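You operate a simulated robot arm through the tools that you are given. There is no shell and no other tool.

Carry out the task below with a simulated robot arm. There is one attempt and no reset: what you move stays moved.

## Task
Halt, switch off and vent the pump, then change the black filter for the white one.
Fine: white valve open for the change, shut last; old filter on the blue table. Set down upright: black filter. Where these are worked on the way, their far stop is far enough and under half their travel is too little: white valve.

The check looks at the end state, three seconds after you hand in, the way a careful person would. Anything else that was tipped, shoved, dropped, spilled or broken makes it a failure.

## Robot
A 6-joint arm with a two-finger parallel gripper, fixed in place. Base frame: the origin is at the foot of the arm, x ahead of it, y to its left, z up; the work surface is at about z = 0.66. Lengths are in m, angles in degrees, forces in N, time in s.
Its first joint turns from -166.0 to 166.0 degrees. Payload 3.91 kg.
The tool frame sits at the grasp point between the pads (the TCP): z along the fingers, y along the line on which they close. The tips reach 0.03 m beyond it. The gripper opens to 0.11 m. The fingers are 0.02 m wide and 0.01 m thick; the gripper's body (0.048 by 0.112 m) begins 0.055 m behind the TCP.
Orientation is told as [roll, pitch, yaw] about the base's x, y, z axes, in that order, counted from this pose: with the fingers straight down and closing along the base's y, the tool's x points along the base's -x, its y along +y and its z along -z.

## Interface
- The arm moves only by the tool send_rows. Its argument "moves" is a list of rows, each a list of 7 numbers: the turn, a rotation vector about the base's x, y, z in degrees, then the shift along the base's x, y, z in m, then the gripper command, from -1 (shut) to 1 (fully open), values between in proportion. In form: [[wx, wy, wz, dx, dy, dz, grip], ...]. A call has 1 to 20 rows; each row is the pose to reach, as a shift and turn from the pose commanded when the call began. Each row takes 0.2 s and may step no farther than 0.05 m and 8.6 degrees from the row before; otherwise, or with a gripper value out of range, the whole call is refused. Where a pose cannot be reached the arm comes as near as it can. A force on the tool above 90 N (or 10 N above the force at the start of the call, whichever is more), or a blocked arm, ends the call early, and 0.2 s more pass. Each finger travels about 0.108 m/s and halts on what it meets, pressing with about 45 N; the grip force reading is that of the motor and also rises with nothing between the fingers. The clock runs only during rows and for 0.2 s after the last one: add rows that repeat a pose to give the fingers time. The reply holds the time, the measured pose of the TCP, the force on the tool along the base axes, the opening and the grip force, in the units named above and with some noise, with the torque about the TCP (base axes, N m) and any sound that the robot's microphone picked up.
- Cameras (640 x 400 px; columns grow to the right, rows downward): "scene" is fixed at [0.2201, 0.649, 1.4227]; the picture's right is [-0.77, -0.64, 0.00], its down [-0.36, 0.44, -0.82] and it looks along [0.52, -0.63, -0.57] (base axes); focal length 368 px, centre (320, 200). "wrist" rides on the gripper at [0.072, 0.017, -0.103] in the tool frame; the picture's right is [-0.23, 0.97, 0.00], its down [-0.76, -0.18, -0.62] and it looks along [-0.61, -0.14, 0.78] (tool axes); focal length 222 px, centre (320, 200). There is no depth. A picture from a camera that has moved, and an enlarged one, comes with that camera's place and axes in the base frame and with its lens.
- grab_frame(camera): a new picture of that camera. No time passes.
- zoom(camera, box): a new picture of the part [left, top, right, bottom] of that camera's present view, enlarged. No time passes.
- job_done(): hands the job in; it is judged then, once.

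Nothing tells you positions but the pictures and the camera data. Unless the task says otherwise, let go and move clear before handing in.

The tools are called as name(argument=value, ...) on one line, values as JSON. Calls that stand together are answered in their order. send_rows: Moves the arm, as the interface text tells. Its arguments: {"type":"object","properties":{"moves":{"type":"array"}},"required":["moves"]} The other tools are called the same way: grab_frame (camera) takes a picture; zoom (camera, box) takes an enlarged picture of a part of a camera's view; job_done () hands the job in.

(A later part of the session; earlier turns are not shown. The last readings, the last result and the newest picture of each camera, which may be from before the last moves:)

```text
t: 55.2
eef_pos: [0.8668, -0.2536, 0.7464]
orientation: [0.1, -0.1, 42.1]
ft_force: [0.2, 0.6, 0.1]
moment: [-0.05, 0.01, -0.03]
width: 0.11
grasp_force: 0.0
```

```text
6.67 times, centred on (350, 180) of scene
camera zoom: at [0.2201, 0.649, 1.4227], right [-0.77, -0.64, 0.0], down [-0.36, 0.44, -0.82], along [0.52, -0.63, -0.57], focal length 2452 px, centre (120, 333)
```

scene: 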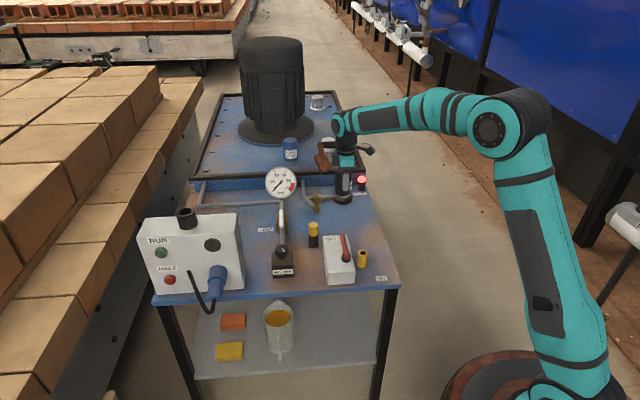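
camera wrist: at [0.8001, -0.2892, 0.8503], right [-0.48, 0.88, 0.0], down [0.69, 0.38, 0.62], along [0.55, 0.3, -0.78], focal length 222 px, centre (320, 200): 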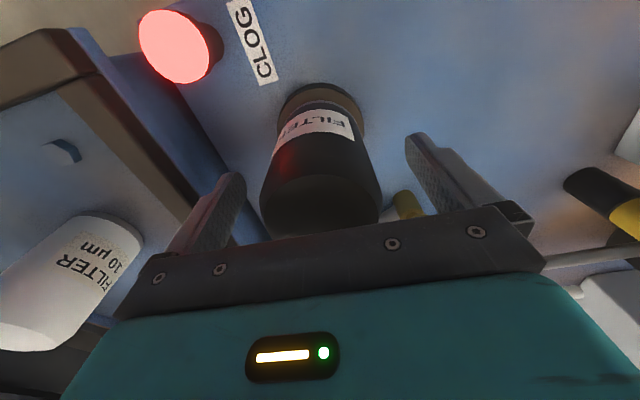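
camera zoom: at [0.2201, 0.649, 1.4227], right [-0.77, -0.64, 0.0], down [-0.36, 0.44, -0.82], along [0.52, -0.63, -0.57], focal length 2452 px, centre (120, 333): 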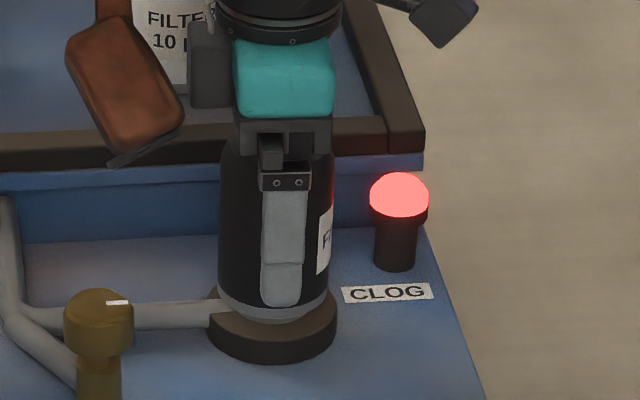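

Now I'll turn the open gripper back clockwise about the filter axis to about -58° yaw.

send_rows(moves=[[0, 0, -8.33, 0, 0, 0, 1], [0, 0, -16.67, 0, 0, 0, 1], [0, 0, -25, 0, 0, 0, 1], [0, 0, -33.33, 0, 0, 0, 1], [0, 0, -41.67, 0, 0, 0, 1], [0, 0, -50, 0, 0, 0, 1], [0, 0, -58.33, 0, 0, 0, 1], [0, 0, -66.67, 0, 0, 0, 1], [0, 0, -75, 0, 0, 0, 1], [0, 0, -83.33, 0, 0, 0, 1], [0, 0, -91.67, 0, 0, 0, 1], [0, 0, -100, 0, 0, 0, 1], [0, 0, -100, 0, 0, 0, 1]])

grab_frame(camera="wrist")

zoom(camera="scene", box=[300, 140, 390, 210])

```text
t: 58.0
eef_pos: [0.8654, -0.254, 0.7459]
orientation: [0.0, 0.1, -58.1]
ft_force: [0.1, -0.7, 0.3]
moment: [0.04, 0.03, 0.02]
width: 0.1099
grasp_force: 0.0
```

```text
taken
camera wrist: at [0.8406, -0.1833, 0.8492], right [0.95, 0.32, 0.0], down [0.25, -0.74, 0.62], along [0.2, -0.59, -0.78], focal length 222 px, centre (320, 200)
```

wrist: 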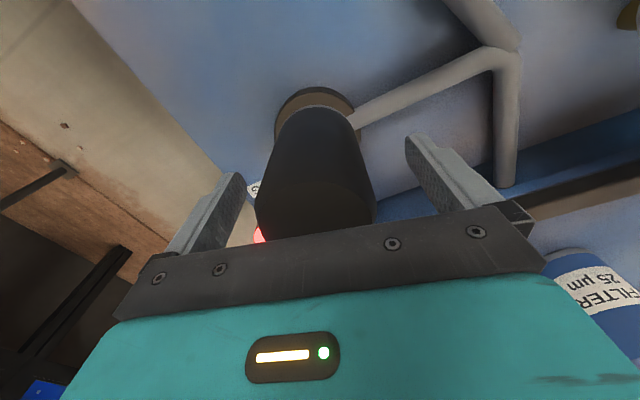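

```text
5.71 times, centred on (345, 175) of scene
camera zoom: at [0.2201, 0.649, 1.4227], right [-0.77, -0.64, 0.0], down [-0.36, 0.44, -0.82], along [0.52, -0.63, -0.57], focal length 2102 px, centre (177, 343)
```

zoom: 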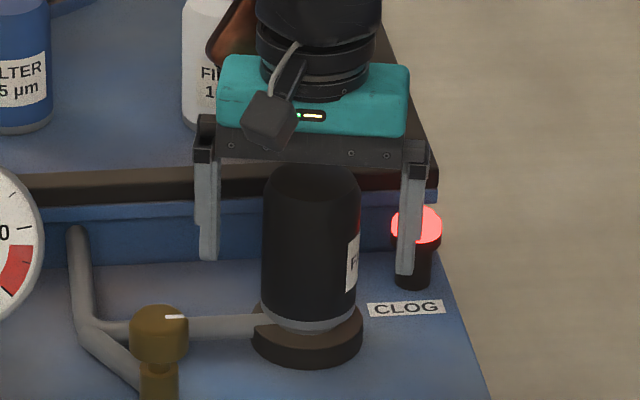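

The label stayed where it was turned to, so the filter does rotate. I'll regrip now.

send_rows(moves=[[0, 0, 0, 0, 0, 0, 0.2], [0, 0, 0, 0, 0, 0, -1], [0, 0, 0, 0, 0, 0, -1], [0, 0, 0, 0, 0, 0, -1]])

```text
t: 59.0
eef_pos: [0.8631, -0.2564, 0.7455]
orientation: [0.1, 0.0, -58.2]
ft_force: [-24.0, -8.1, 0.2]
moment: [0.28, -0.06, -0.02]
width: 0.0594
grasp_force: 44.8
```

send_rows(moves=[[0, 0, 7, 0, 0, 0, -1], [0, 0, 14, 0, 0, 0, -1], [0, 0, 21, 0, 0, 0, -1], [0, 0, 28, 0, 0, 0, -1], [0, 0, 35, 0, 0, 0, -1], [0, 0, 42, 0, 0, 0, -1], [0, 0, 49, 0, 0, 0, -1], [0, 0, 49, 0, 0, 0, -1]])

zoom(camera="scene", box=[310, 150, 390, 210])

```text
t: 60.8
eef_pos: [0.8651, -0.2542, 0.7476]
orientation: [0.0, 0.0, -9.0]
ft_force: [-31.4, -10.2, 0.0]
moment: [-0.74, 0.11, 0.02]
width: 0.0593
grasp_force: 44.9
```

```text
6.67 times, centred on (350, 180) of scene
camera zoom: at [0.2201, 0.649, 1.4227], right [-0.77, -0.64, 0.0], down [-0.36, 0.44, -0.82], along [0.52, -0.63, -0.57], focal length 2452 px, centre (120, 333)
```

zoom: 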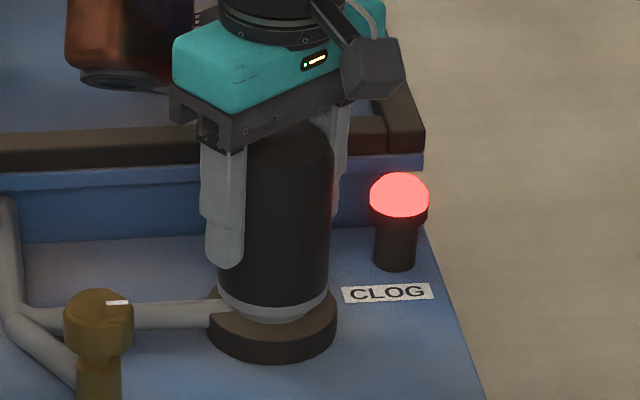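

The side load stays small, so the centring is good. That's about 137° turned in total. I'll rotate further and then test lift.

send_rows(moves=[[0, 0, 7, 0, 0, 0, -1], [0, 0, 14, 0, 0, 0, -1], [0, 0, 21, 0, 0, 0, -1], [0, 0, 28, 0, 0, 0, -1], [0, 0, 35, 0, 0, 0, -1], [0, 0, 42, 0, 0, 0, -1], [0, 0, 49, 0, 0, 0, -1], [0, 0, 56, 0, 0, 0, -1], [0, 0, 56, 0, 0, 0, -1]])

send_rows(moves=[[0, 0, 0, 0, 0, 0.002, -1], [0, 0, 0, 0, 0, 0.004, -1], [0, 0, 0, 0, 0, 0.004, -1]])

zoom(camera="scene", box=[330, 185, 365, 210])

```text
t: 62.8
eef_pos: [0.8647, -0.2529, 0.7469]
orientation: [0.0, 0.0, 47.1]
ft_force: [-28.9, 7.9, 7.8]
moment: [1.01, 0.78, -0.07]
width: 0.0597
grasp_force: 44.7
```

```text
t: 63.6
eef_pos: [0.865, -0.2536, 0.7491]
orientation: [0.1, 0.2, 47.0]
ft_force: [-30.5, 14.2, -34.0]
moment: [-0.7, -1.6, -0.06]
width: 0.0597
grasp_force: 44.7
```

```text
16.00 times, centred on (348, 198) of scene
camera zoom: at [0.2201, 0.649, 1.4227], right [-0.77, -0.64, 0.0], down [-0.36, 0.44, -0.82], along [0.52, -0.63, -0.57], focal length 5885 px, centre (-120, 240)
```

zoom: 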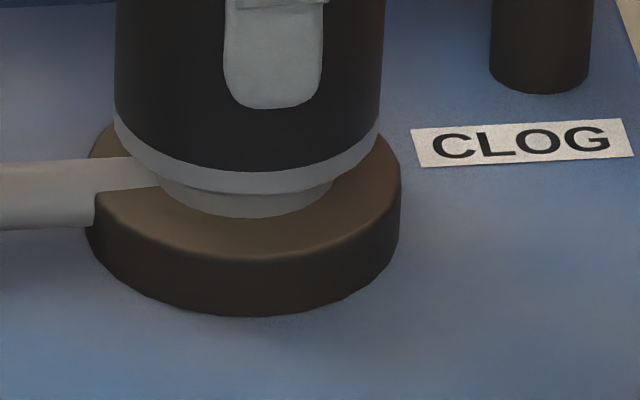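

The ring rose by about 1 mm over this stroke, so the filter is on a thread. I'll keep unscrewing with a slight upward pull, going further counter-clockwise in this grip.

send_rows(moves=[[0, 0, 7, 0, 0, -0.001, -1], [0, 0, 14, 0, 0, -0.001, -1], [0, 0, 21, 0, 0, -0.001, -1], [0, 0, 28, 0, 0, -0.001, -1], [0, 0, 35, 0, 0, -0.001, -1], [0, 0, 42, 0, 0, 0, -1], [0, 0, 49, 0, 0, 0, -1], [0, 0, 56, 0, 0, 0, -1], [0, 0, 63, 0, 0, 0, -1], [0, 0, 63, 0, 0, 0, -1]])

zoom(camera="scene", box=[330, 185, 365, 210])

grab_frame(camera="scene")

```text
t: 65.8
eef_pos: [0.8643, -0.2547, 0.7507]
orientation: [0.0, 0.0, 110.0]
ft_force: [-59.0, -48.2, -22.7]
moment: [0.03, -0.42, 0.19]
width: 0.0588
grasp_force: 44.8
```

```text
16.00 times, centred on (348, 198) of scene
camera zoom: at [0.2201, 0.649, 1.4227], right [-0.77, -0.64, 0.0], down [-0.36, 0.44, -0.82], along [0.52, -0.63, -0.57], focal length 5885 px, centre (-120, 240)
```

zoom: 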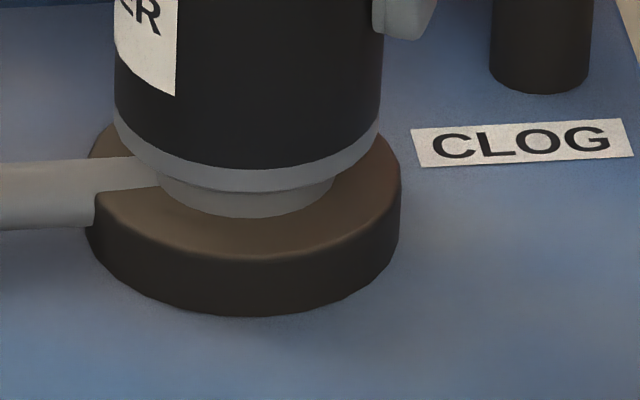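

```text
taken
```

scene: 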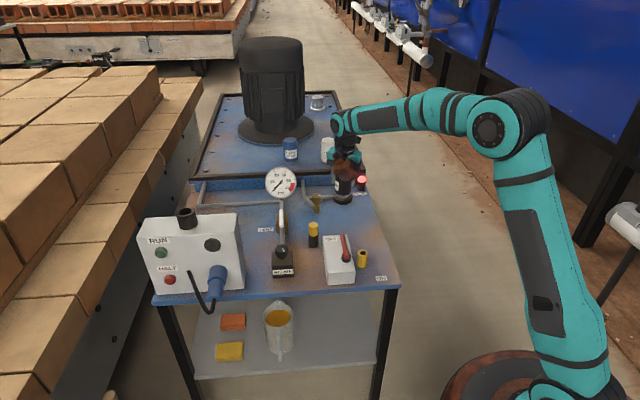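

The filter has turned about 256° and rises roughly 4 mm per turn. I'll release, spin the gripper back to -95° yaw, and take another long stroke.

send_rows(moves=[[0, 0, 0, 0, 0, 0, 0.4], [0, 0, 0, 0, 0, 0, 1], [0, 0, 0, 0, 0, 0, 1], [0, 0, -8.2, 0, 0, 0, 1], [0, 0, -16.4, 0, 0, 0, 1], [0, 0, -24.6, 0, 0, 0, 1], [0, 0, -32.8, 0, 0, 0, 1], [0, 0, -41, 0, 0, 0, 1], [0, 0, -49.2, 0, 0, 0, 1], [0, 0, -57.4, 0, 0, 0, 1], [0, 0, -65.6, 0, 0, 0, 1], [0, 0, -73.8, 0, 0, 0, 1], [0, 0, -82, 0, 0, 0, 1], [0, 0, -90.2, 0, 0, 0, 1], [0, 0, -98.4, 0, 0, 0, 1], [0, 0, -106.6, 0, 0, 0, 1], [0, 0, -106.6, 0, 0, 0, 1]])

send_rows(moves=[[0, 0, -8.2, 0, 0, 0, 1], [0, 0, -16.4, 0, 0, 0, 1], [0, 0, -24.6, 0, 0, 0, 1], [0, 0, -32.8, 0, 0, 0, 1], [0, 0, -41, 0, 0, 0, 1], [0, 0, -49.2, 0, 0, 0, 1], [0, 0, -57.4, 0, 0, 0, 1], [0, 0, -65.6, 0, 0, 0, 1], [0, 0, -73.8, 0, 0, 0, 1], [0, 0, -82, 0, 0, 0, 1], [0, 0, -90.2, 0, 0, 0, 1], [0, 0, -98.4, 0, 0, 0, 1], [0, 0, -98.4, 0, 0, 0, 1]])

zoom(camera="scene", box=[300, 140, 390, 210])

grab_frame(camera="wrist")

```text
t: 69.4
eef_pos: [0.8648, -0.2548, 0.7495]
orientation: [0.0, -0.1, 3.3]
ft_force: [-0.3, -0.9, -0.7]
moment: [0.03, -0.01, 0.02]
width: 0.1099
grasp_force: 0.1
```

```text
t: 72.2
eef_pos: [0.865, -0.2535, 0.751]
orientation: [0.1, 0.0, -95.2]
ft_force: [-1.3, 0.3, -0.4]
moment: [-0.01, -0.02, 0.01]
width: 0.1097
grasp_force: 0.0
```

```text
5.71 times, centred on (345, 175) of scene
camera zoom: at [0.2201, 0.649, 1.4227], right [-0.77, -0.64, 0.0], down [-0.36, 0.44, -0.82], along [0.52, -0.63, -0.57], focal length 2102 px, centre (177, 343)
```

zoom: 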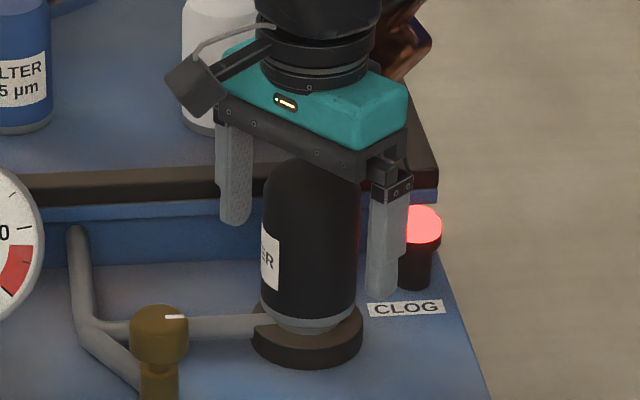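

```text
taken
camera wrist: at [0.8883, -0.183, 0.8537], right [0.95, -0.31, 0.0], down [-0.24, -0.74, 0.62], along [-0.2, -0.59, -0.78], focal length 222 px, centre (320, 200)
```

wrist: 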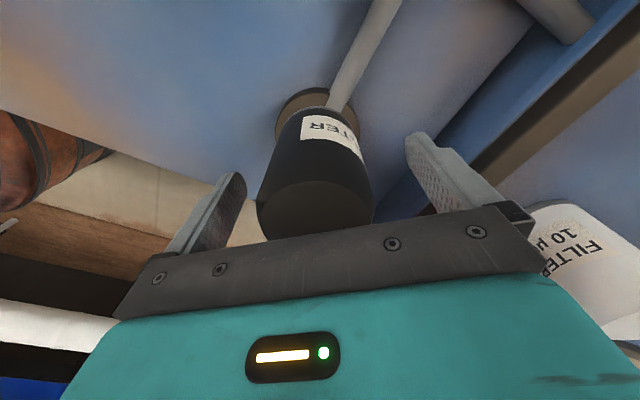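

The filter is still upright and the gap is even. I'll grip and take the next stroke with a slow rise.

send_rows(moves=[[0, 0, 0, 0, 0, 0, 0.2], [0, 0, 0, 0, 0, 0, -1], [0, 0, 0, 0, 0, 0, -1], [0, 0, 7.2, 0, 0, 0.0005, -1], [0, 0, 14.4, 0, 0, 0.001, -1], [0, 0, 21.6, 0, 0, 0.001, -1], [0, 0, 28.8, 0, 0, 0.001, -1], [0, 0, 36, 0, 0, 0.001, -1], [0, 0, 43.2, 0, 0, 0.001, -1], [0, 0, 50.4, 0, 0, 0.0015, -1], [0, 0, 57.6, 0, 0, 0.0015, -1], [0, 0, 64.8, 0, 0, 0.0015, -1], [0, 0, 72, 0, 0, 0.0015, -1], [0, 0, 79.2, 0, 0, 0.002, -1], [0, 0, 86.4, 0, 0, 0.002, -1], [0, 0, 93.6, 0, 0, 0.002, -1], [0, 0, 100, 0, 0, 0.002, -1], [0, 0, 100, 0, 0, 0.002, -1]])

zoom(camera="scene", box=[330, 185, 365, 210])

```text
t: 76.0
eef_pos: [0.8653, -0.2543, 0.7512]
orientation: [0.0, -0.1, 5.1]
ft_force: [0.6, 0.8, -3.1]
moment: [0.01, 0.02, 0.0]
width: 0.0593
grasp_force: 44.7
```

```text
16.00 times, centred on (348, 198) of scene
camera zoom: at [0.2201, 0.649, 1.4227], right [-0.77, -0.64, 0.0], down [-0.36, 0.44, -0.82], along [0.52, -0.63, -0.57], focal length 5885 px, centre (-120, 240)
```

zoom: 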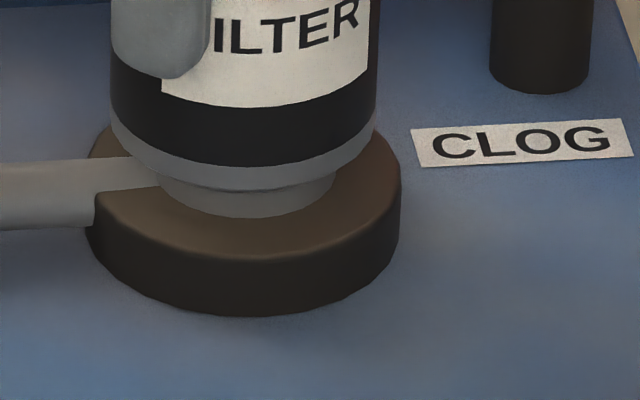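

The force has dropped to just the filter's weight (about 3 N), so it's free of the thread. I'll lift it straight up.

send_rows(moves=[[0, 0, 0, 0, 0, 0.005, -1], [0, 0, 0, 0, 0, 0.015, -1], [0, 0, 0, 0, 0, 0.035, -1], [0, 0, 0, 0, 0, 0.065, -1], [0, 0, 0, 0, 0, 0.1, -1], [0, 0, 0, 0, 0, 0.1, -1]])

zoom(camera="scene", box=[300, 120, 400, 220])

grab_frame(camera="wrist")

```text
t: 77.4
eef_pos: [0.8645, -0.2572, 0.8537]
orientation: [0.0, -0.1, 5.0]
ft_force: [0.1, 0.2, -3.7]
moment: [0.05, 0.01, -0.02]
width: 0.0591
grasp_force: 44.7
```

```text
4.00 times, centred on (350, 170) of scene
camera zoom: at [0.2201, 0.649, 1.4227], right [-0.77, -0.64, 0.0], down [-0.36, 0.44, -0.82], along [0.52, -0.63, -0.57], focal length 1471 px, centre (200, 320)
```

zoom: 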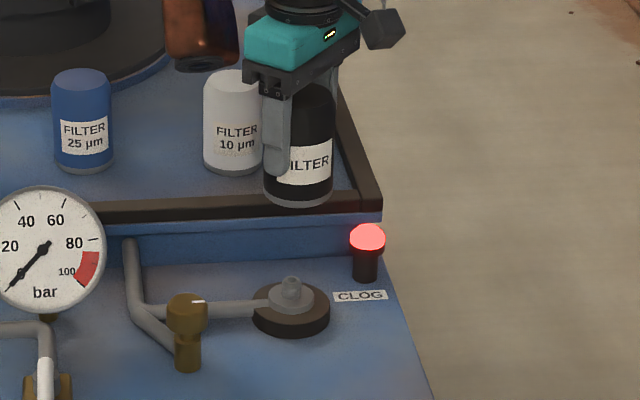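

```text
taken
camera wrist: at [0.7898, -0.2465, 0.9568], right [0.14, 0.99, 0.0], down [0.77, -0.11, 0.62], along [0.62, -0.09, -0.78], focal length 222 px, centre (320, 200)
```

wrist: 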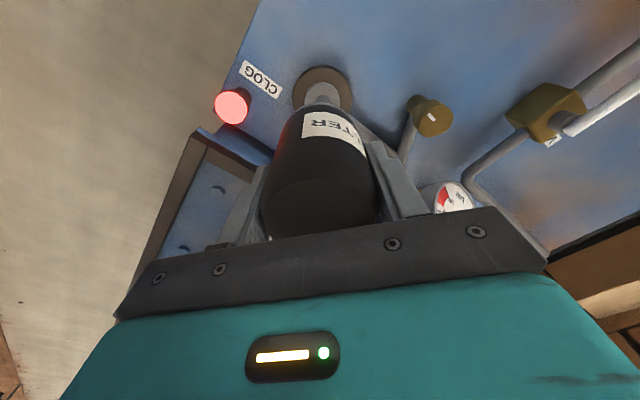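

The old filter is off and the threaded nipple is visible. I'll carry it to the open spot on the blue table near (0.719, -0.14), between the seat and the isolator.

send_rows(moves=[[0, 0, 0, -0.03, 0.023, 0, -1], [0, 0, 0, -0.06, 0.047, 0, -1], [0, 0, 0, -0.09, 0.07, 0, -1], [0, 0, 0, -0.12, 0.094, 0, -1], [0, 0, 0, -0.1453, 0.114, 0, -1], [0, 0, 0, -0.1453, 0.114, -0.04, -1], [0, 0, 0, -0.1453, 0.114, -0.07, -1], [0, 0, 0, -0.1453, 0.114, -0.07, -1]])

zoom(camera="scene", box=[280, 150, 420, 290])

grab_frame(camera="wrist")

```text
t: 79.2
eef_pos: [0.7176, -0.1375, 0.7813]
orientation: [0.0, -0.1, 5.0]
ft_force: [-0.1, -0.1, -3.8]
moment: [-0.01, 0.06, 0.0]
width: 0.0588
grasp_force: 44.9
```

```text
2.86 times, centred on (350, 220) of scene
camera zoom: at [0.2201, 0.649, 1.4227], right [-0.77, -0.64, 0.0], down [-0.36, 0.44, -0.82], along [0.52, -0.63, -0.57], focal length 1051 px, centre (234, 143)
```

zoom: 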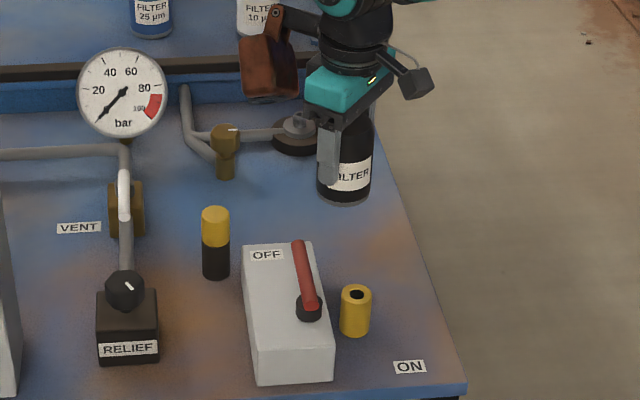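

```text
taken
camera wrist: at [0.644, -0.1263, 0.8849], right [0.14, 0.99, 0.0], down [0.77, -0.11, 0.62], along [0.62, -0.09, -0.78], focal length 222 px, centre (320, 200)
```

wrist: 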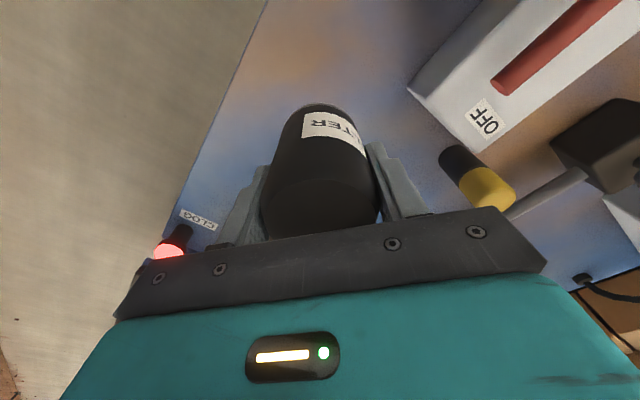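

The spot is clear. I'll lower in small steps and watch for contact with the table.

send_rows(moves=[[0, 0, 0, 0, 0, -0.01, -1], [0, 0, 0, 0, 0, -0.02, -1], [0, 0, 0, 0, 0, -0.025, -1], [0, 0, 0, 0, 0, -0.03, -1]])

zoom(camera="scene", box=[320, 180, 400, 240])

```text
t: 80.2
eef_pos: [0.7196, -0.14, 0.7517]
orientation: [0.0, 0.0, 5.0]
ft_force: [-0.6, -0.4, -3.0]
moment: [0.01, 0.0, -0.03]
width: 0.0593
grasp_force: 45.0
```

```text
6.67 times, centred on (360, 210) of scene
camera zoom: at [0.2201, 0.649, 1.4227], right [-0.77, -0.64, 0.0], down [-0.36, 0.44, -0.82], along [0.52, -0.63, -0.57], focal length 2452 px, centre (53, 133)
```

zoom: 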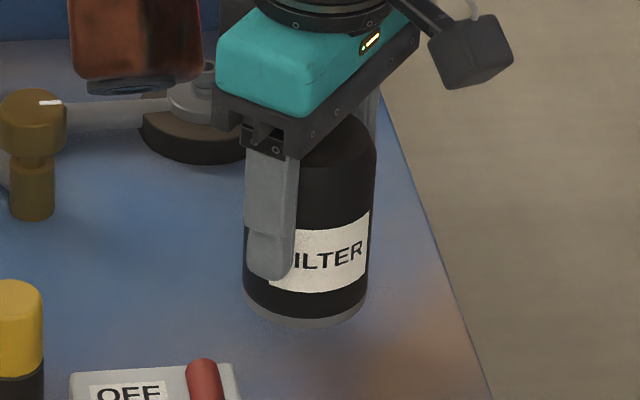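

send_rows(moves=[[0, 0, 0, 0, 0, -0.003, -1], [0, 0, 0, 0, 0, -0.006, -1], [0, 0, 0, 0, 0, -0.009, -1]])

send_rows(moves=[[0, 0, 0, 0, 0, -0.002, -1], [0, 0, 0, 0, 0, -0.004, -1]])

```text
t: 81.0
eef_pos: [0.7212, -0.1396, 0.7438]
orientation: [0.1, -0.1, 5.0]
ft_force: [0.3, -0.6, -3.1]
moment: [0.0, -0.01, -0.02]
width: 0.0589
grasp_force: 45.4
```

```text
t: 81.6
eef_pos: [0.7207, -0.1397, 0.7389]
orientation: [0.0, -0.1, 5.0]
ft_force: [0.5, 0.1, -3.6]
moment: [0.0, -0.02, 0.0]
width: 0.0588
grasp_force: 45.5
```

send_rows(moves=[[0, 0, 0, 0, 0, -0.003, -1], [0, 0, 0, 0, 0, -0.005, -1]])

zoom(camera="scene", box=[320, 180, 400, 240])

```text
t: 82.2
eef_pos: [0.7199, -0.1399, 0.7344]
orientation: [-0.1, 0.1, 5.0]
ft_force: [-0.2, 0.1, -3.6]
moment: [0.0, 0.0, 0.02]
width: 0.0591
grasp_force: 44.7
```

```text
6.67 times, centred on (360, 210) of scene
camera zoom: at [0.2201, 0.649, 1.4227], right [-0.77, -0.64, 0.0], down [-0.36, 0.44, -0.82], along [0.52, -0.63, -0.57], focal length 2452 px, centre (53, 133)
```

zoom: 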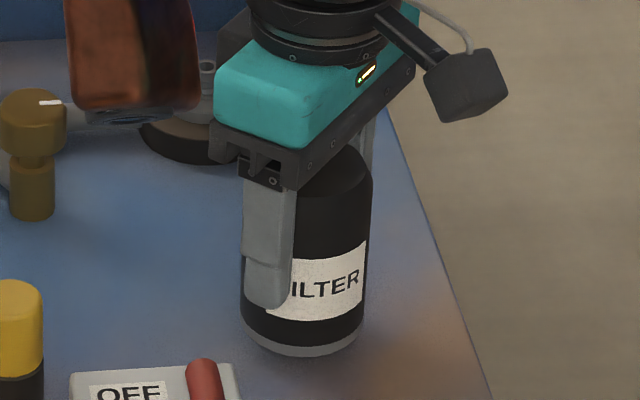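

About 1 cm remains by the picture, so I'll continue in small steps.

send_rows(moves=[[0, 0, 0, 0, 0, -0.002, -1], [0, 0, 0, 0, 0, -0.004, -1]])

send_rows(moves=[[0, 0, 0, 0, 0, -0.002, -1], [0, 0, 0, 0, 0, -0.003, -1]])

send_rows(moves=[[0, 0, 0, 0, 0, -0.001, -1], [0, 0, 0, 0, 0, -0.002, -1]])

```text
t: 82.8
eef_pos: [0.7199, -0.1398, 0.7298]
orientation: [0.0, 0.0, 5.0]
ft_force: [-0.2, 0.1, -3.3]
moment: [0.01, 0.0, 0.01]
width: 0.0588
grasp_force: 44.4
```

```text
t: 83.4
eef_pos: [0.7192, -0.1408, 0.7264]
orientation: [-0.1, 0.0, 5.0]
ft_force: [-0.9, 0.2, -3.8]
moment: [-0.01, 0.01, 0.01]
width: 0.0589
grasp_force: 44.3
```

```text
t: 84.0
eef_pos: [0.7199, -0.1408, 0.7248]
orientation: [0.0, 0.0, 5.0]
ft_force: [1.4, -0.6, -3.6]
moment: [-0.03, 0.0, 0.02]
width: 0.0588
grasp_force: 44.9
```

send_rows(moves=[[0, 0, 0, 0, 0, -0.001, -1], [0, 0, 0, 0, 0, -0.002, -1]])

send_rows(moves=[[0, 0, 0, 0, 0, -0.001, -1], [0, 0, 0, 0, 0, -0.002, -1]])

zoom(camera="scene", box=[320, 190, 400, 250])

```text
t: 84.6
eef_pos: [0.7191, -0.1394, 0.7247]
orientation: [0.1, 0.0, 5.0]
ft_force: [-0.5, -3.6, 7.8]
moment: [-0.24, -0.32, -0.12]
width: 0.0587
grasp_force: 44.9
```

```text
t: 85.2
eef_pos: [0.7198, -0.1408, 0.7248]
orientation: [-0.1, -0.2, 5.0]
ft_force: [-8.6, -4.5, 35.7]
moment: [-0.33, -0.62, -0.24]
width: 0.0591
grasp_force: 44.9
```

```text
6.67 times, centred on (360, 220) of scene
camera zoom: at [0.2201, 0.649, 1.4227], right [-0.77, -0.64, 0.0], down [-0.36, 0.44, -0.82], along [0.52, -0.63, -0.57], focal length 2452 px, centre (53, 67)
```

zoom: 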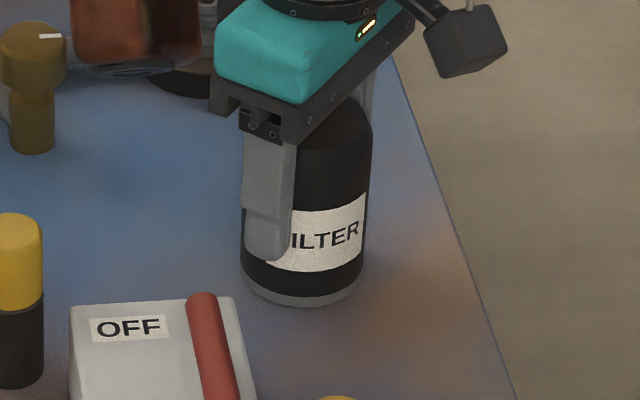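

The filter touches the table at TCP z ≈ 0.7245. I'll ease the press, open slowly, then lift straight up.

send_rows(moves=[[0, 0, 0, 0, 0, 0.0025, -1], [0, 0, 0, 0, 0, 0.0035, -1], [0, 0, 0, 0, 0, 0.0035, 0.15], [0, 0, 0, 0, 0, 0.0035, 0.4], [0, 0, 0, 0, 0, 0.0035, 1], [0, 0, 0, 0, 0, 0.0035, 1], [0, 0, 0, 0, 0, 0.0035, 1]])

zoom(camera="scene", box=[320, 180, 400, 240])

grab_frame(camera="wrist")

```text
t: 86.8
eef_pos: [0.7199, -0.1395, 0.7246]
orientation: [0.1, 0.0, 5.0]
ft_force: [0.4, 1.4, 1.2]
moment: [0.0, 0.04, -0.01]
width: 0.1099
grasp_force: 0.1
```

```text
6.67 times, centred on (360, 210) of scene
camera zoom: at [0.2201, 0.649, 1.4227], right [-0.77, -0.64, 0.0], down [-0.36, 0.44, -0.82], along [0.52, -0.63, -0.57], focal length 2452 px, centre (53, 133)
```

zoom: 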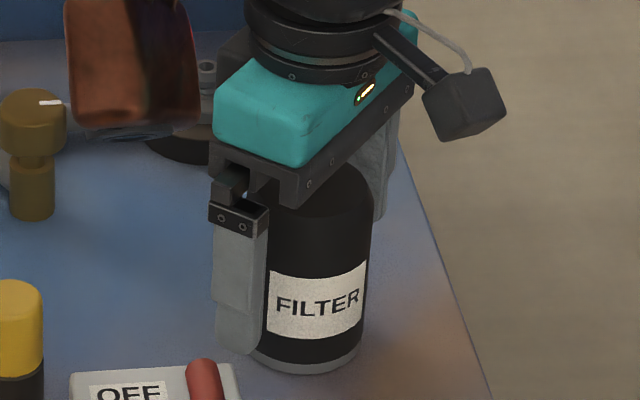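

```text
taken
camera wrist: at [0.6461, -0.1295, 0.828], right [0.14, 0.99, 0.0], down [0.77, -0.11, 0.62], along [0.62, -0.09, -0.78], focal length 222 px, centre (320, 200)
```

wrist: 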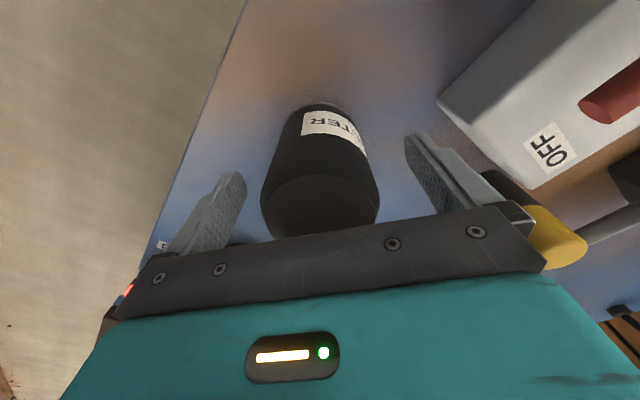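

It's released and standing upright. I'll lift straight up and clear.

send_rows(moves=[[0, 0, 0, 0, 0, 0.03, 1], [0, 0, 0, 0, 0, 0.07, 1], [0, 0, 0, 0, 0, 0.115, 1], [0, 0, 0, 0, 0, 0.16, 1], [0, 0, 0, 0, 0, 0.205, 1], [0, 0, 0, 0, 0, 0.25, 1], [0, 0, 0, 0, 0, 0.25, 1]])

grab_frame(camera="scene")

grab_frame(camera="wrist")

```text
t: 88.4
eef_pos: [0.7255, -0.1372, 0.9752]
orientation: [0.0, 0.0, 5.1]
ft_force: [0.5, -0.4, 0.5]
moment: [-0.02, 0.0, -0.01]
width: 0.1102
grasp_force: 0.0
```

```text
taken
```

scene: 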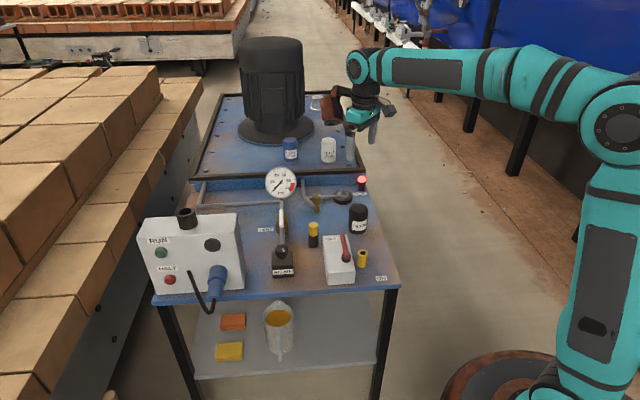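

```text
taken
camera wrist: at [0.6503, -0.1278, 1.0784], right [0.14, 0.99, 0.0], down [0.77, -0.11, 0.62], along [0.62, -0.09, -0.78], focal length 222 px, centre (320, 200)
```

wrist: 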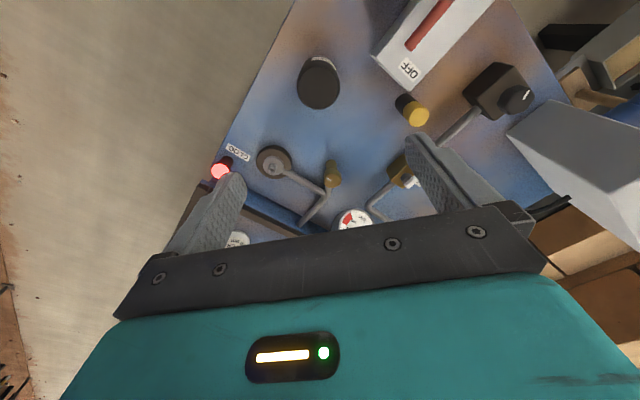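

The black filter stands upright on the blue table. I'll use the now-visible nipple to calibrate my visual estimates, then locate the white filter.

zoom(camera="wrist", box=[220, 120, 340, 220])

zoom(camera="scene", box=[310, 170, 380, 220])

zoom(camera="scene", box=[270, 120, 370, 190])

```text
4.00 times, centred on (280, 170) of wrist
camera zoom: at [0.6503, -0.1278, 1.0784], right [0.14, 0.99, 0.0], down [0.77, -0.11, 0.62], along [0.62, -0.09, -0.78], focal length 888 px, centre (480, 320)
```

zoom: 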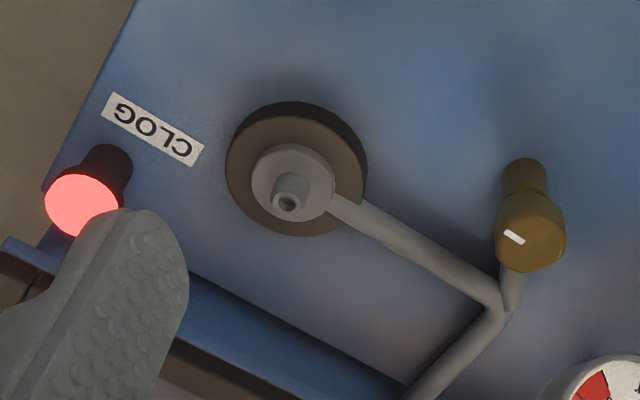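

```text
8.00 times, centred on (345, 195) of scene
camera zoom: at [0.2201, 0.649, 1.4227], right [-0.77, -0.64, 0.0], down [-0.36, 0.44, -0.82], along [0.52, -0.63, -0.57], focal length 2943 px, centre (120, 240)
```

zoom: 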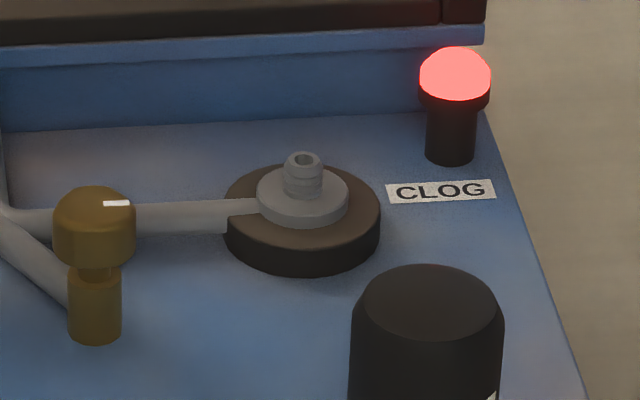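

```text
5.71 times, centred on (320, 155) of scene
camera zoom: at [0.2201, 0.649, 1.4227], right [-0.77, -0.64, 0.0], down [-0.36, 0.44, -0.82], along [0.52, -0.63, -0.57], focal length 2102 px, centre (320, 457)
```

zoom: 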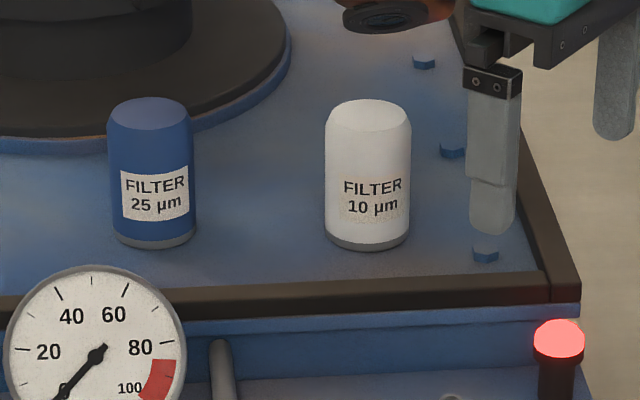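

The calibration puts the seat axis at about (0.864, -0.255) and the white filter at about (1.03, -0.385), standing at z ≈ 0.70. That's roughly 1.10 m out, so I'll have to reach it with the tool tilted outward. I'll yaw toward it first, then tilt at height.

send_rows(moves=[[0, 0, -6.4, 0.02, -0.035, 0.007, 1], [0, 0, -12.8, 0.04, -0.07, 0.014, 1], [0, 0, -19.2, 0.06, -0.105, 0.02, 1], [0, 0, -25.5, 0.08, -0.14, 0.026, 1], [0, 0, -25.5, 0.08, -0.14, 0.026, 1]])

send_rows(moves=[[-2.8, -7.5, 0, 0.02, -0.008, -0.01, 1], [-5.6, -15, 0, 0.04, -0.016, -0.02, 1], [-8.4, -22.5, 0, 0.06, -0.024, -0.03, 1], [-11.2, -30, 0, 0.08, -0.032, -0.04, 1], [-14, -37.5, 0, 0.1, -0.04, -0.05, 1], [-14, -37.5, 0, 0.12, -0.06, -0.07, 1], [-14, -37.5, 0, 0.12, -0.06, -0.07, 1]])

grab_frame(camera="wrist")

grab_frame(camera="scene")

```text
t: 89.6
eef_pos: [0.8005, -0.2814, 1.0014]
orientation: [0.1, 0.0, -20.6]
ft_force: [0.6, -0.5, -0.1]
moment: [0.0, -0.02, 0.01]
width: 0.1098
grasp_force: 0.1
```

```text
t: 91.2
eef_pos: [0.9202, -0.3412, 0.9291]
orientation: [-0.1, -40.2, -20.6]
ft_force: [0.3, 0.1, 0.0]
moment: [-0.01, 0.02, 0.04]
width: 0.1101
grasp_force: 0.1
```

```text
taken
camera wrist: at [0.8122, -0.2817, 0.9623], right [0.5, 0.85, 0.15], down [0.11, -0.23, 0.97], along [0.86, -0.47, -0.21], focal length 222 px, centre (320, 200)
```

wrist: 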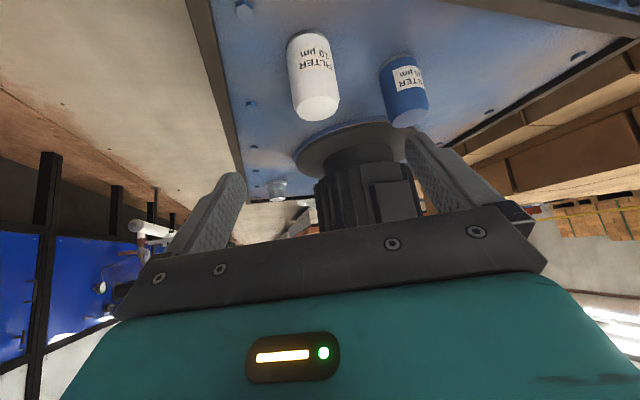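

```text
taken
```

scene: 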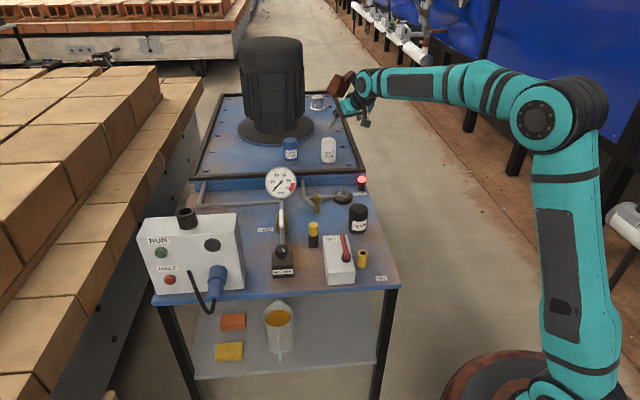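

I have a clear view of the white filter. I'll zoom for a precise position.

zoom(camera="wrist", box=[270, 20, 370, 130])

```text
3.64 times, centred on (320, 75) of wrist
camera zoom: at [0.8122, -0.2817, 0.9623], right [0.5, 0.85, 0.15], down [0.11, -0.23, 0.97], along [0.86, -0.47, -0.21], focal length 808 px, centre (320, 654)
```

zoom: 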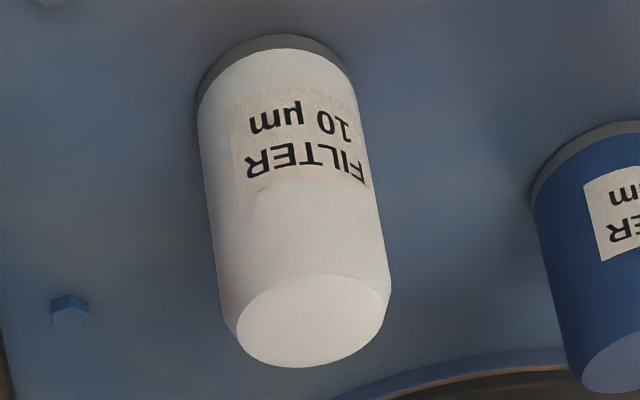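

The white filter's axis is at (1.029, -0.386), spanning z = 0.70–0.80. I'll move to a hover point and then in along the tool axis, checking that the arm really reaches.

send_rows(moves=[[0, 0, 0, 0.019, -0.0095, -0.031, 1], [0, 0, 0, 0.038, -0.019, -0.0625, 1], [0, 0, 0, 0.056, -0.0258, -0.0855, 1], [0, 0, 0, 0.074, -0.0326, -0.1085, 1], [0, 0, 0, 0.074, -0.0326, -0.1085, 1]])

grab_frame(camera="wrist")

zoom(camera="scene", box=[280, 90, 400, 190])

```text
t: 92.4
eef_pos: [0.9958, -0.3733, 0.824]
orientation: [0.0, -40.1, -20.6]
ft_force: [-0.4, 0.1, 0.0]
moment: [0.03, -0.02, 0.01]
width: 0.11
grasp_force: 0.1
```

```text
taken
camera wrist: at [0.8861, -0.3149, 0.856], right [0.5, 0.85, 0.15], down [0.11, -0.23, 0.97], along [0.86, -0.47, -0.21], focal length 222 px, centre (320, 200)
```

wrist: 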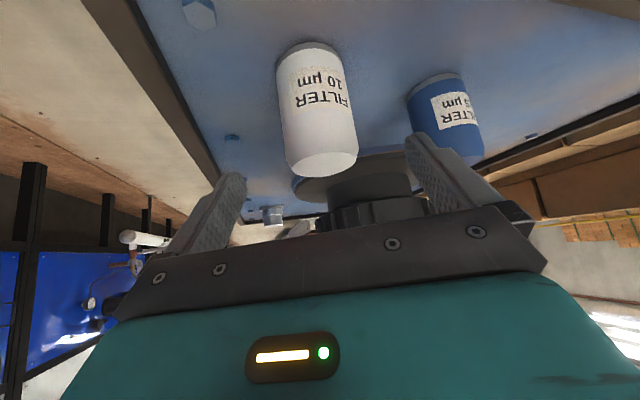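

```text
4.00 times, centred on (340, 140) of scene
camera zoom: at [0.2201, 0.649, 1.4227], right [-0.77, -0.64, 0.0], down [-0.36, 0.44, -0.82], along [0.52, -0.63, -0.57], focal length 1471 px, centre (240, 440)
```

zoom: 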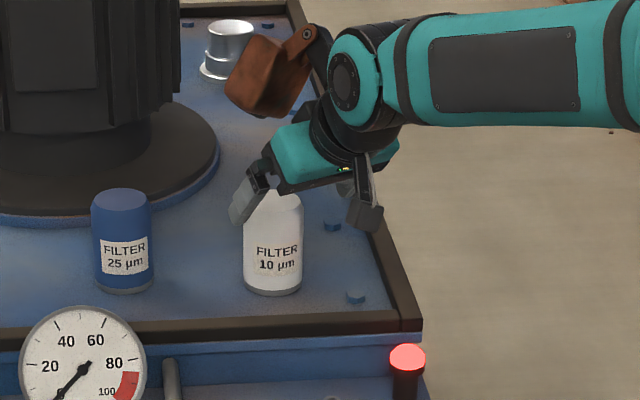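

Reach is fine. I'll continue the last 6 cm along the tool axis so the fingers straddle the filter.

send_rows(moves=[[0, 0, 0, 0.012, -0.0045, -0.0153, 1], [0, 0, 0, 0.024, -0.009, -0.0307, 1], [0, 0, 0, 0.036, -0.0135, -0.046, 1], [0, 0, 0, 0.036, -0.0135, -0.046, 1]])

grab_frame(camera="wrist")

zoom(camera="scene", box=[290, 110, 390, 190])

```text
t: 93.4
eef_pos: [1.0297, -0.3861, 0.7746]
orientation: [0.0, -40.1, -20.5]
ft_force: [-0.1, 0.2, -0.4]
moment: [-0.02, 0.0, 0.02]
width: 0.11
grasp_force: 0.0
```

```text
taken
camera wrist: at [0.9213, -0.3274, 0.8076], right [0.5, 0.85, 0.15], down [0.11, -0.23, 0.97], along [0.86, -0.47, -0.21], focal length 222 px, centre (320, 200)
```

wrist: 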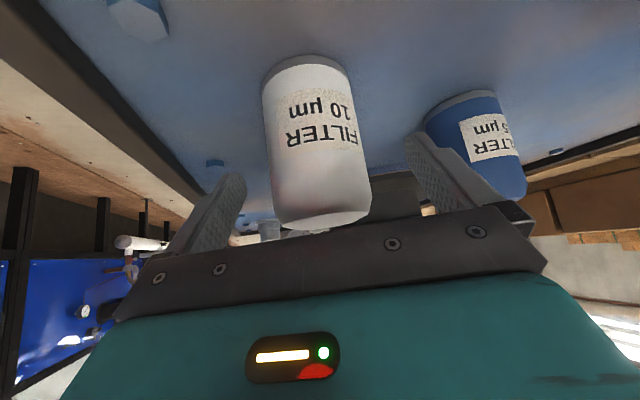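

```text
5.00 times, centred on (340, 150) of scene
camera zoom: at [0.2201, 0.649, 1.4227], right [-0.77, -0.64, 0.0], down [-0.36, 0.44, -0.82], along [0.52, -0.63, -0.57], focal length 1839 px, centre (220, 450)
```

zoom: 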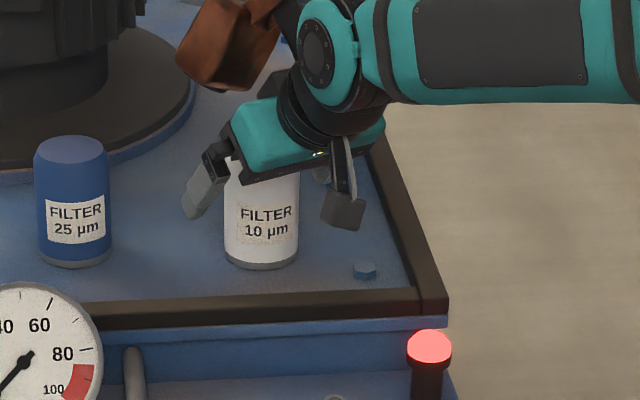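

No contact, and the filter is between the pads. I'll close gently on it.

send_rows(moves=[[0, 0, 0, 0, 0, 0, 0.5], [0, 0, 0, 0, 0, 0, 0.2], [0, 0, 0, 0, 0, 0, 0], [0, 0, 0, 0, 0, 0, -1], [0, 0, 0, 0, 0, 0, -1], [0, 0, 0, 0, 0, 0, -1]])

grab_frame(camera="wrist")

zoom(camera="scene", box=[290, 110, 390, 190])

```text
t: 94.8
eef_pos: [1.0303, -0.3867, 0.7747]
orientation: [0.0, -40.0, -20.5]
ft_force: [-0.4, -1.2, 2.2]
moment: [-0.25, 0.06, 0.01]
width: 0.0587
grasp_force: 44.2
```

```text
taken
camera wrist: at [0.9212, -0.3274, 0.8079], right [0.5, 0.85, 0.15], down [0.11, -0.23, 0.97], along [0.86, -0.47, -0.21], focal length 222 px, centre (320, 200)
```

wrist: 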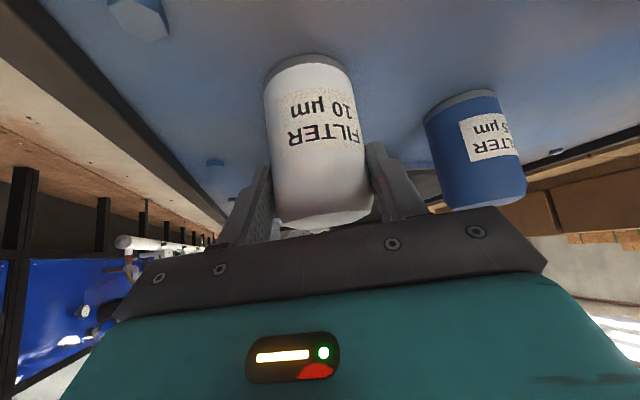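

```text
5.00 times, centred on (340, 150) of scene
camera zoom: at [0.2201, 0.649, 1.4227], right [-0.77, -0.64, 0.0], down [-0.36, 0.44, -0.82], along [0.52, -0.63, -0.57], focal length 1839 px, centre (220, 450)
```

zoom: 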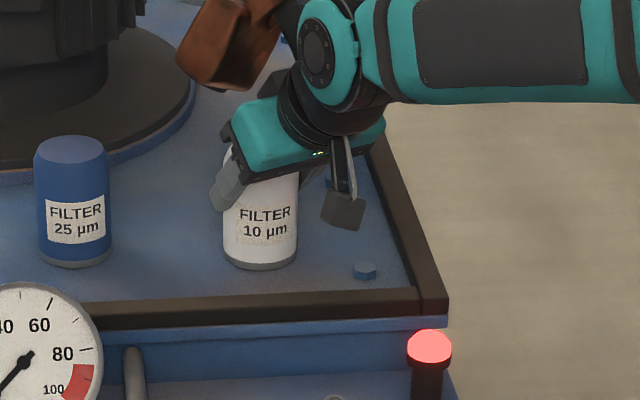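

It's gripped (width 0.0587). Before lifting, I'll zoom to learn exactly where the filter sits in the hand.

zoom(camera="wrist", box=[230, 30, 410, 240])

zoom(camera="scene", box=[315, 125, 365, 170])

```text
1.90 times, centred on (320, 135) of wrist
camera zoom: at [0.9212, -0.3274, 0.8079], right [0.5, 0.85, 0.15], down [0.11, -0.23, 0.97], along [0.86, -0.47, -0.21], focal length 423 px, centre (320, 324)
```

zoom: 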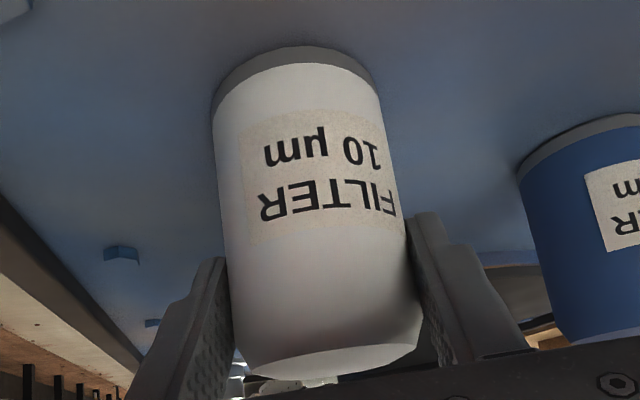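

```text
8.89 times, centred on (340, 148) of scene
camera zoom: at [0.2201, 0.649, 1.4227], right [-0.77, -0.64, 0.0], down [-0.36, 0.44, -0.82], along [0.52, -0.63, -0.57], focal length 3270 px, centre (142, 667)
```

zoom: 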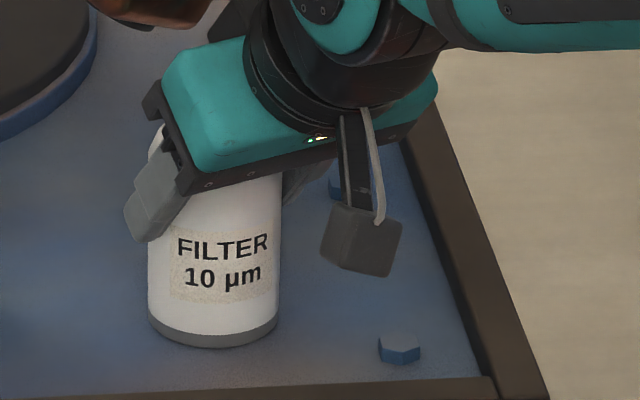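

The filter is centred in the grip to within a few millimetres. I'll lift straight up, then carry it inward to hover over the seat with the same tilt so it stays upright.

send_rows(moves=[[0, 0, 0, 0, 0, 0.01, -1], [0, 0, 0, 0, 0, 0.03, -1], [0, 0, 0, 0, 0, 0.055, -1], [0, 0, 0, 0, 0, 0.07, -1], [0, 0, 0, 0, 0, 0.07, -1]])

zoom(camera="scene", box=[290, 90, 390, 190])

grab_frame(camera="wrist")

```text
t: 96.0
eef_pos: [1.0297, -0.3865, 0.8451]
orientation: [0.1, -39.9, -20.5]
ft_force: [0.1, 0.1, -2.9]
moment: [0.04, 0.01, 0.0]
width: 0.0589
grasp_force: 44.9
```

```text
4.00 times, centred on (340, 140) of scene
camera zoom: at [0.2201, 0.649, 1.4227], right [-0.77, -0.64, 0.0], down [-0.36, 0.44, -0.82], along [0.52, -0.63, -0.57], focal length 1471 px, centre (240, 440)
```

zoom: 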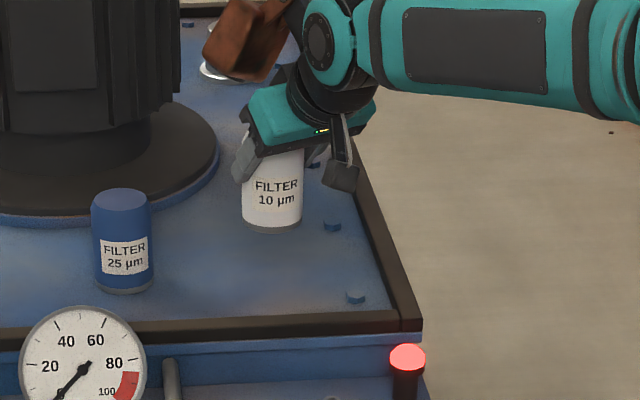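

```text
taken
camera wrist: at [0.9217, -0.3269, 0.8783], right [0.5, 0.85, 0.15], down [0.11, -0.23, 0.97], along [0.86, -0.47, -0.21], focal length 222 px, centre (320, 200)
```

wrist: 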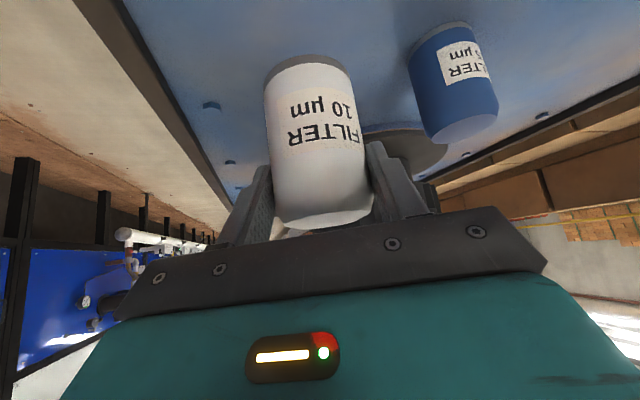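

The filter is lifted cleanly and upright. Now I'll carry it over to the seat.

send_rows(moves=[[0, 0, 0, -0.033, 0.026, 0, -1], [0, 0, 0, -0.067, 0.053, 0, -1], [0, 0, 0, -0.1, 0.079, 0, -1], [0, 0, 0, -0.134, 0.106, 0, -1], [0, 0, 0, -0.167, 0.132, 0, -1], [0, 0, 0, -0.167, 0.132, 0, -1]])

grab_frame(camera="wrist")

zoom(camera="scene", box=[295, 140, 395, 230])

```text
t: 97.4
eef_pos: [0.8606, -0.2531, 0.8422]
orientation: [0.0, -40.0, -20.5]
ft_force: [-0.2, 0.5, -2.0]
moment: [0.02, 0.01, -0.01]
width: 0.0588
grasp_force: 44.8
```

```text
taken
camera wrist: at [0.7526, -0.1937, 0.8757], right [0.5, 0.85, 0.15], down [0.11, -0.23, 0.97], along [0.86, -0.47, -0.21], focal length 222 px, centre (320, 200)
```

wrist: 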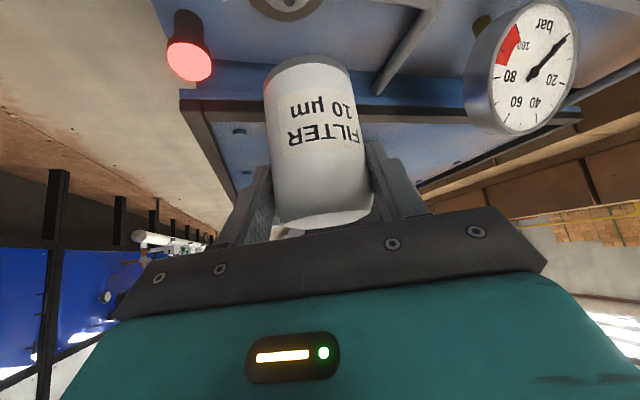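

```text
4.44 times, centred on (345, 185) of scene
camera zoom: at [0.2201, 0.649, 1.4227], right [-0.77, -0.64, 0.0], down [-0.36, 0.44, -0.82], along [0.52, -0.63, -0.57], focal length 1635 px, centre (209, 267)
```

zoom: 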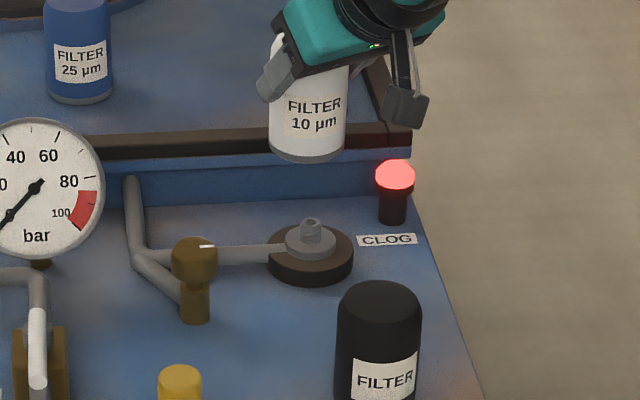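

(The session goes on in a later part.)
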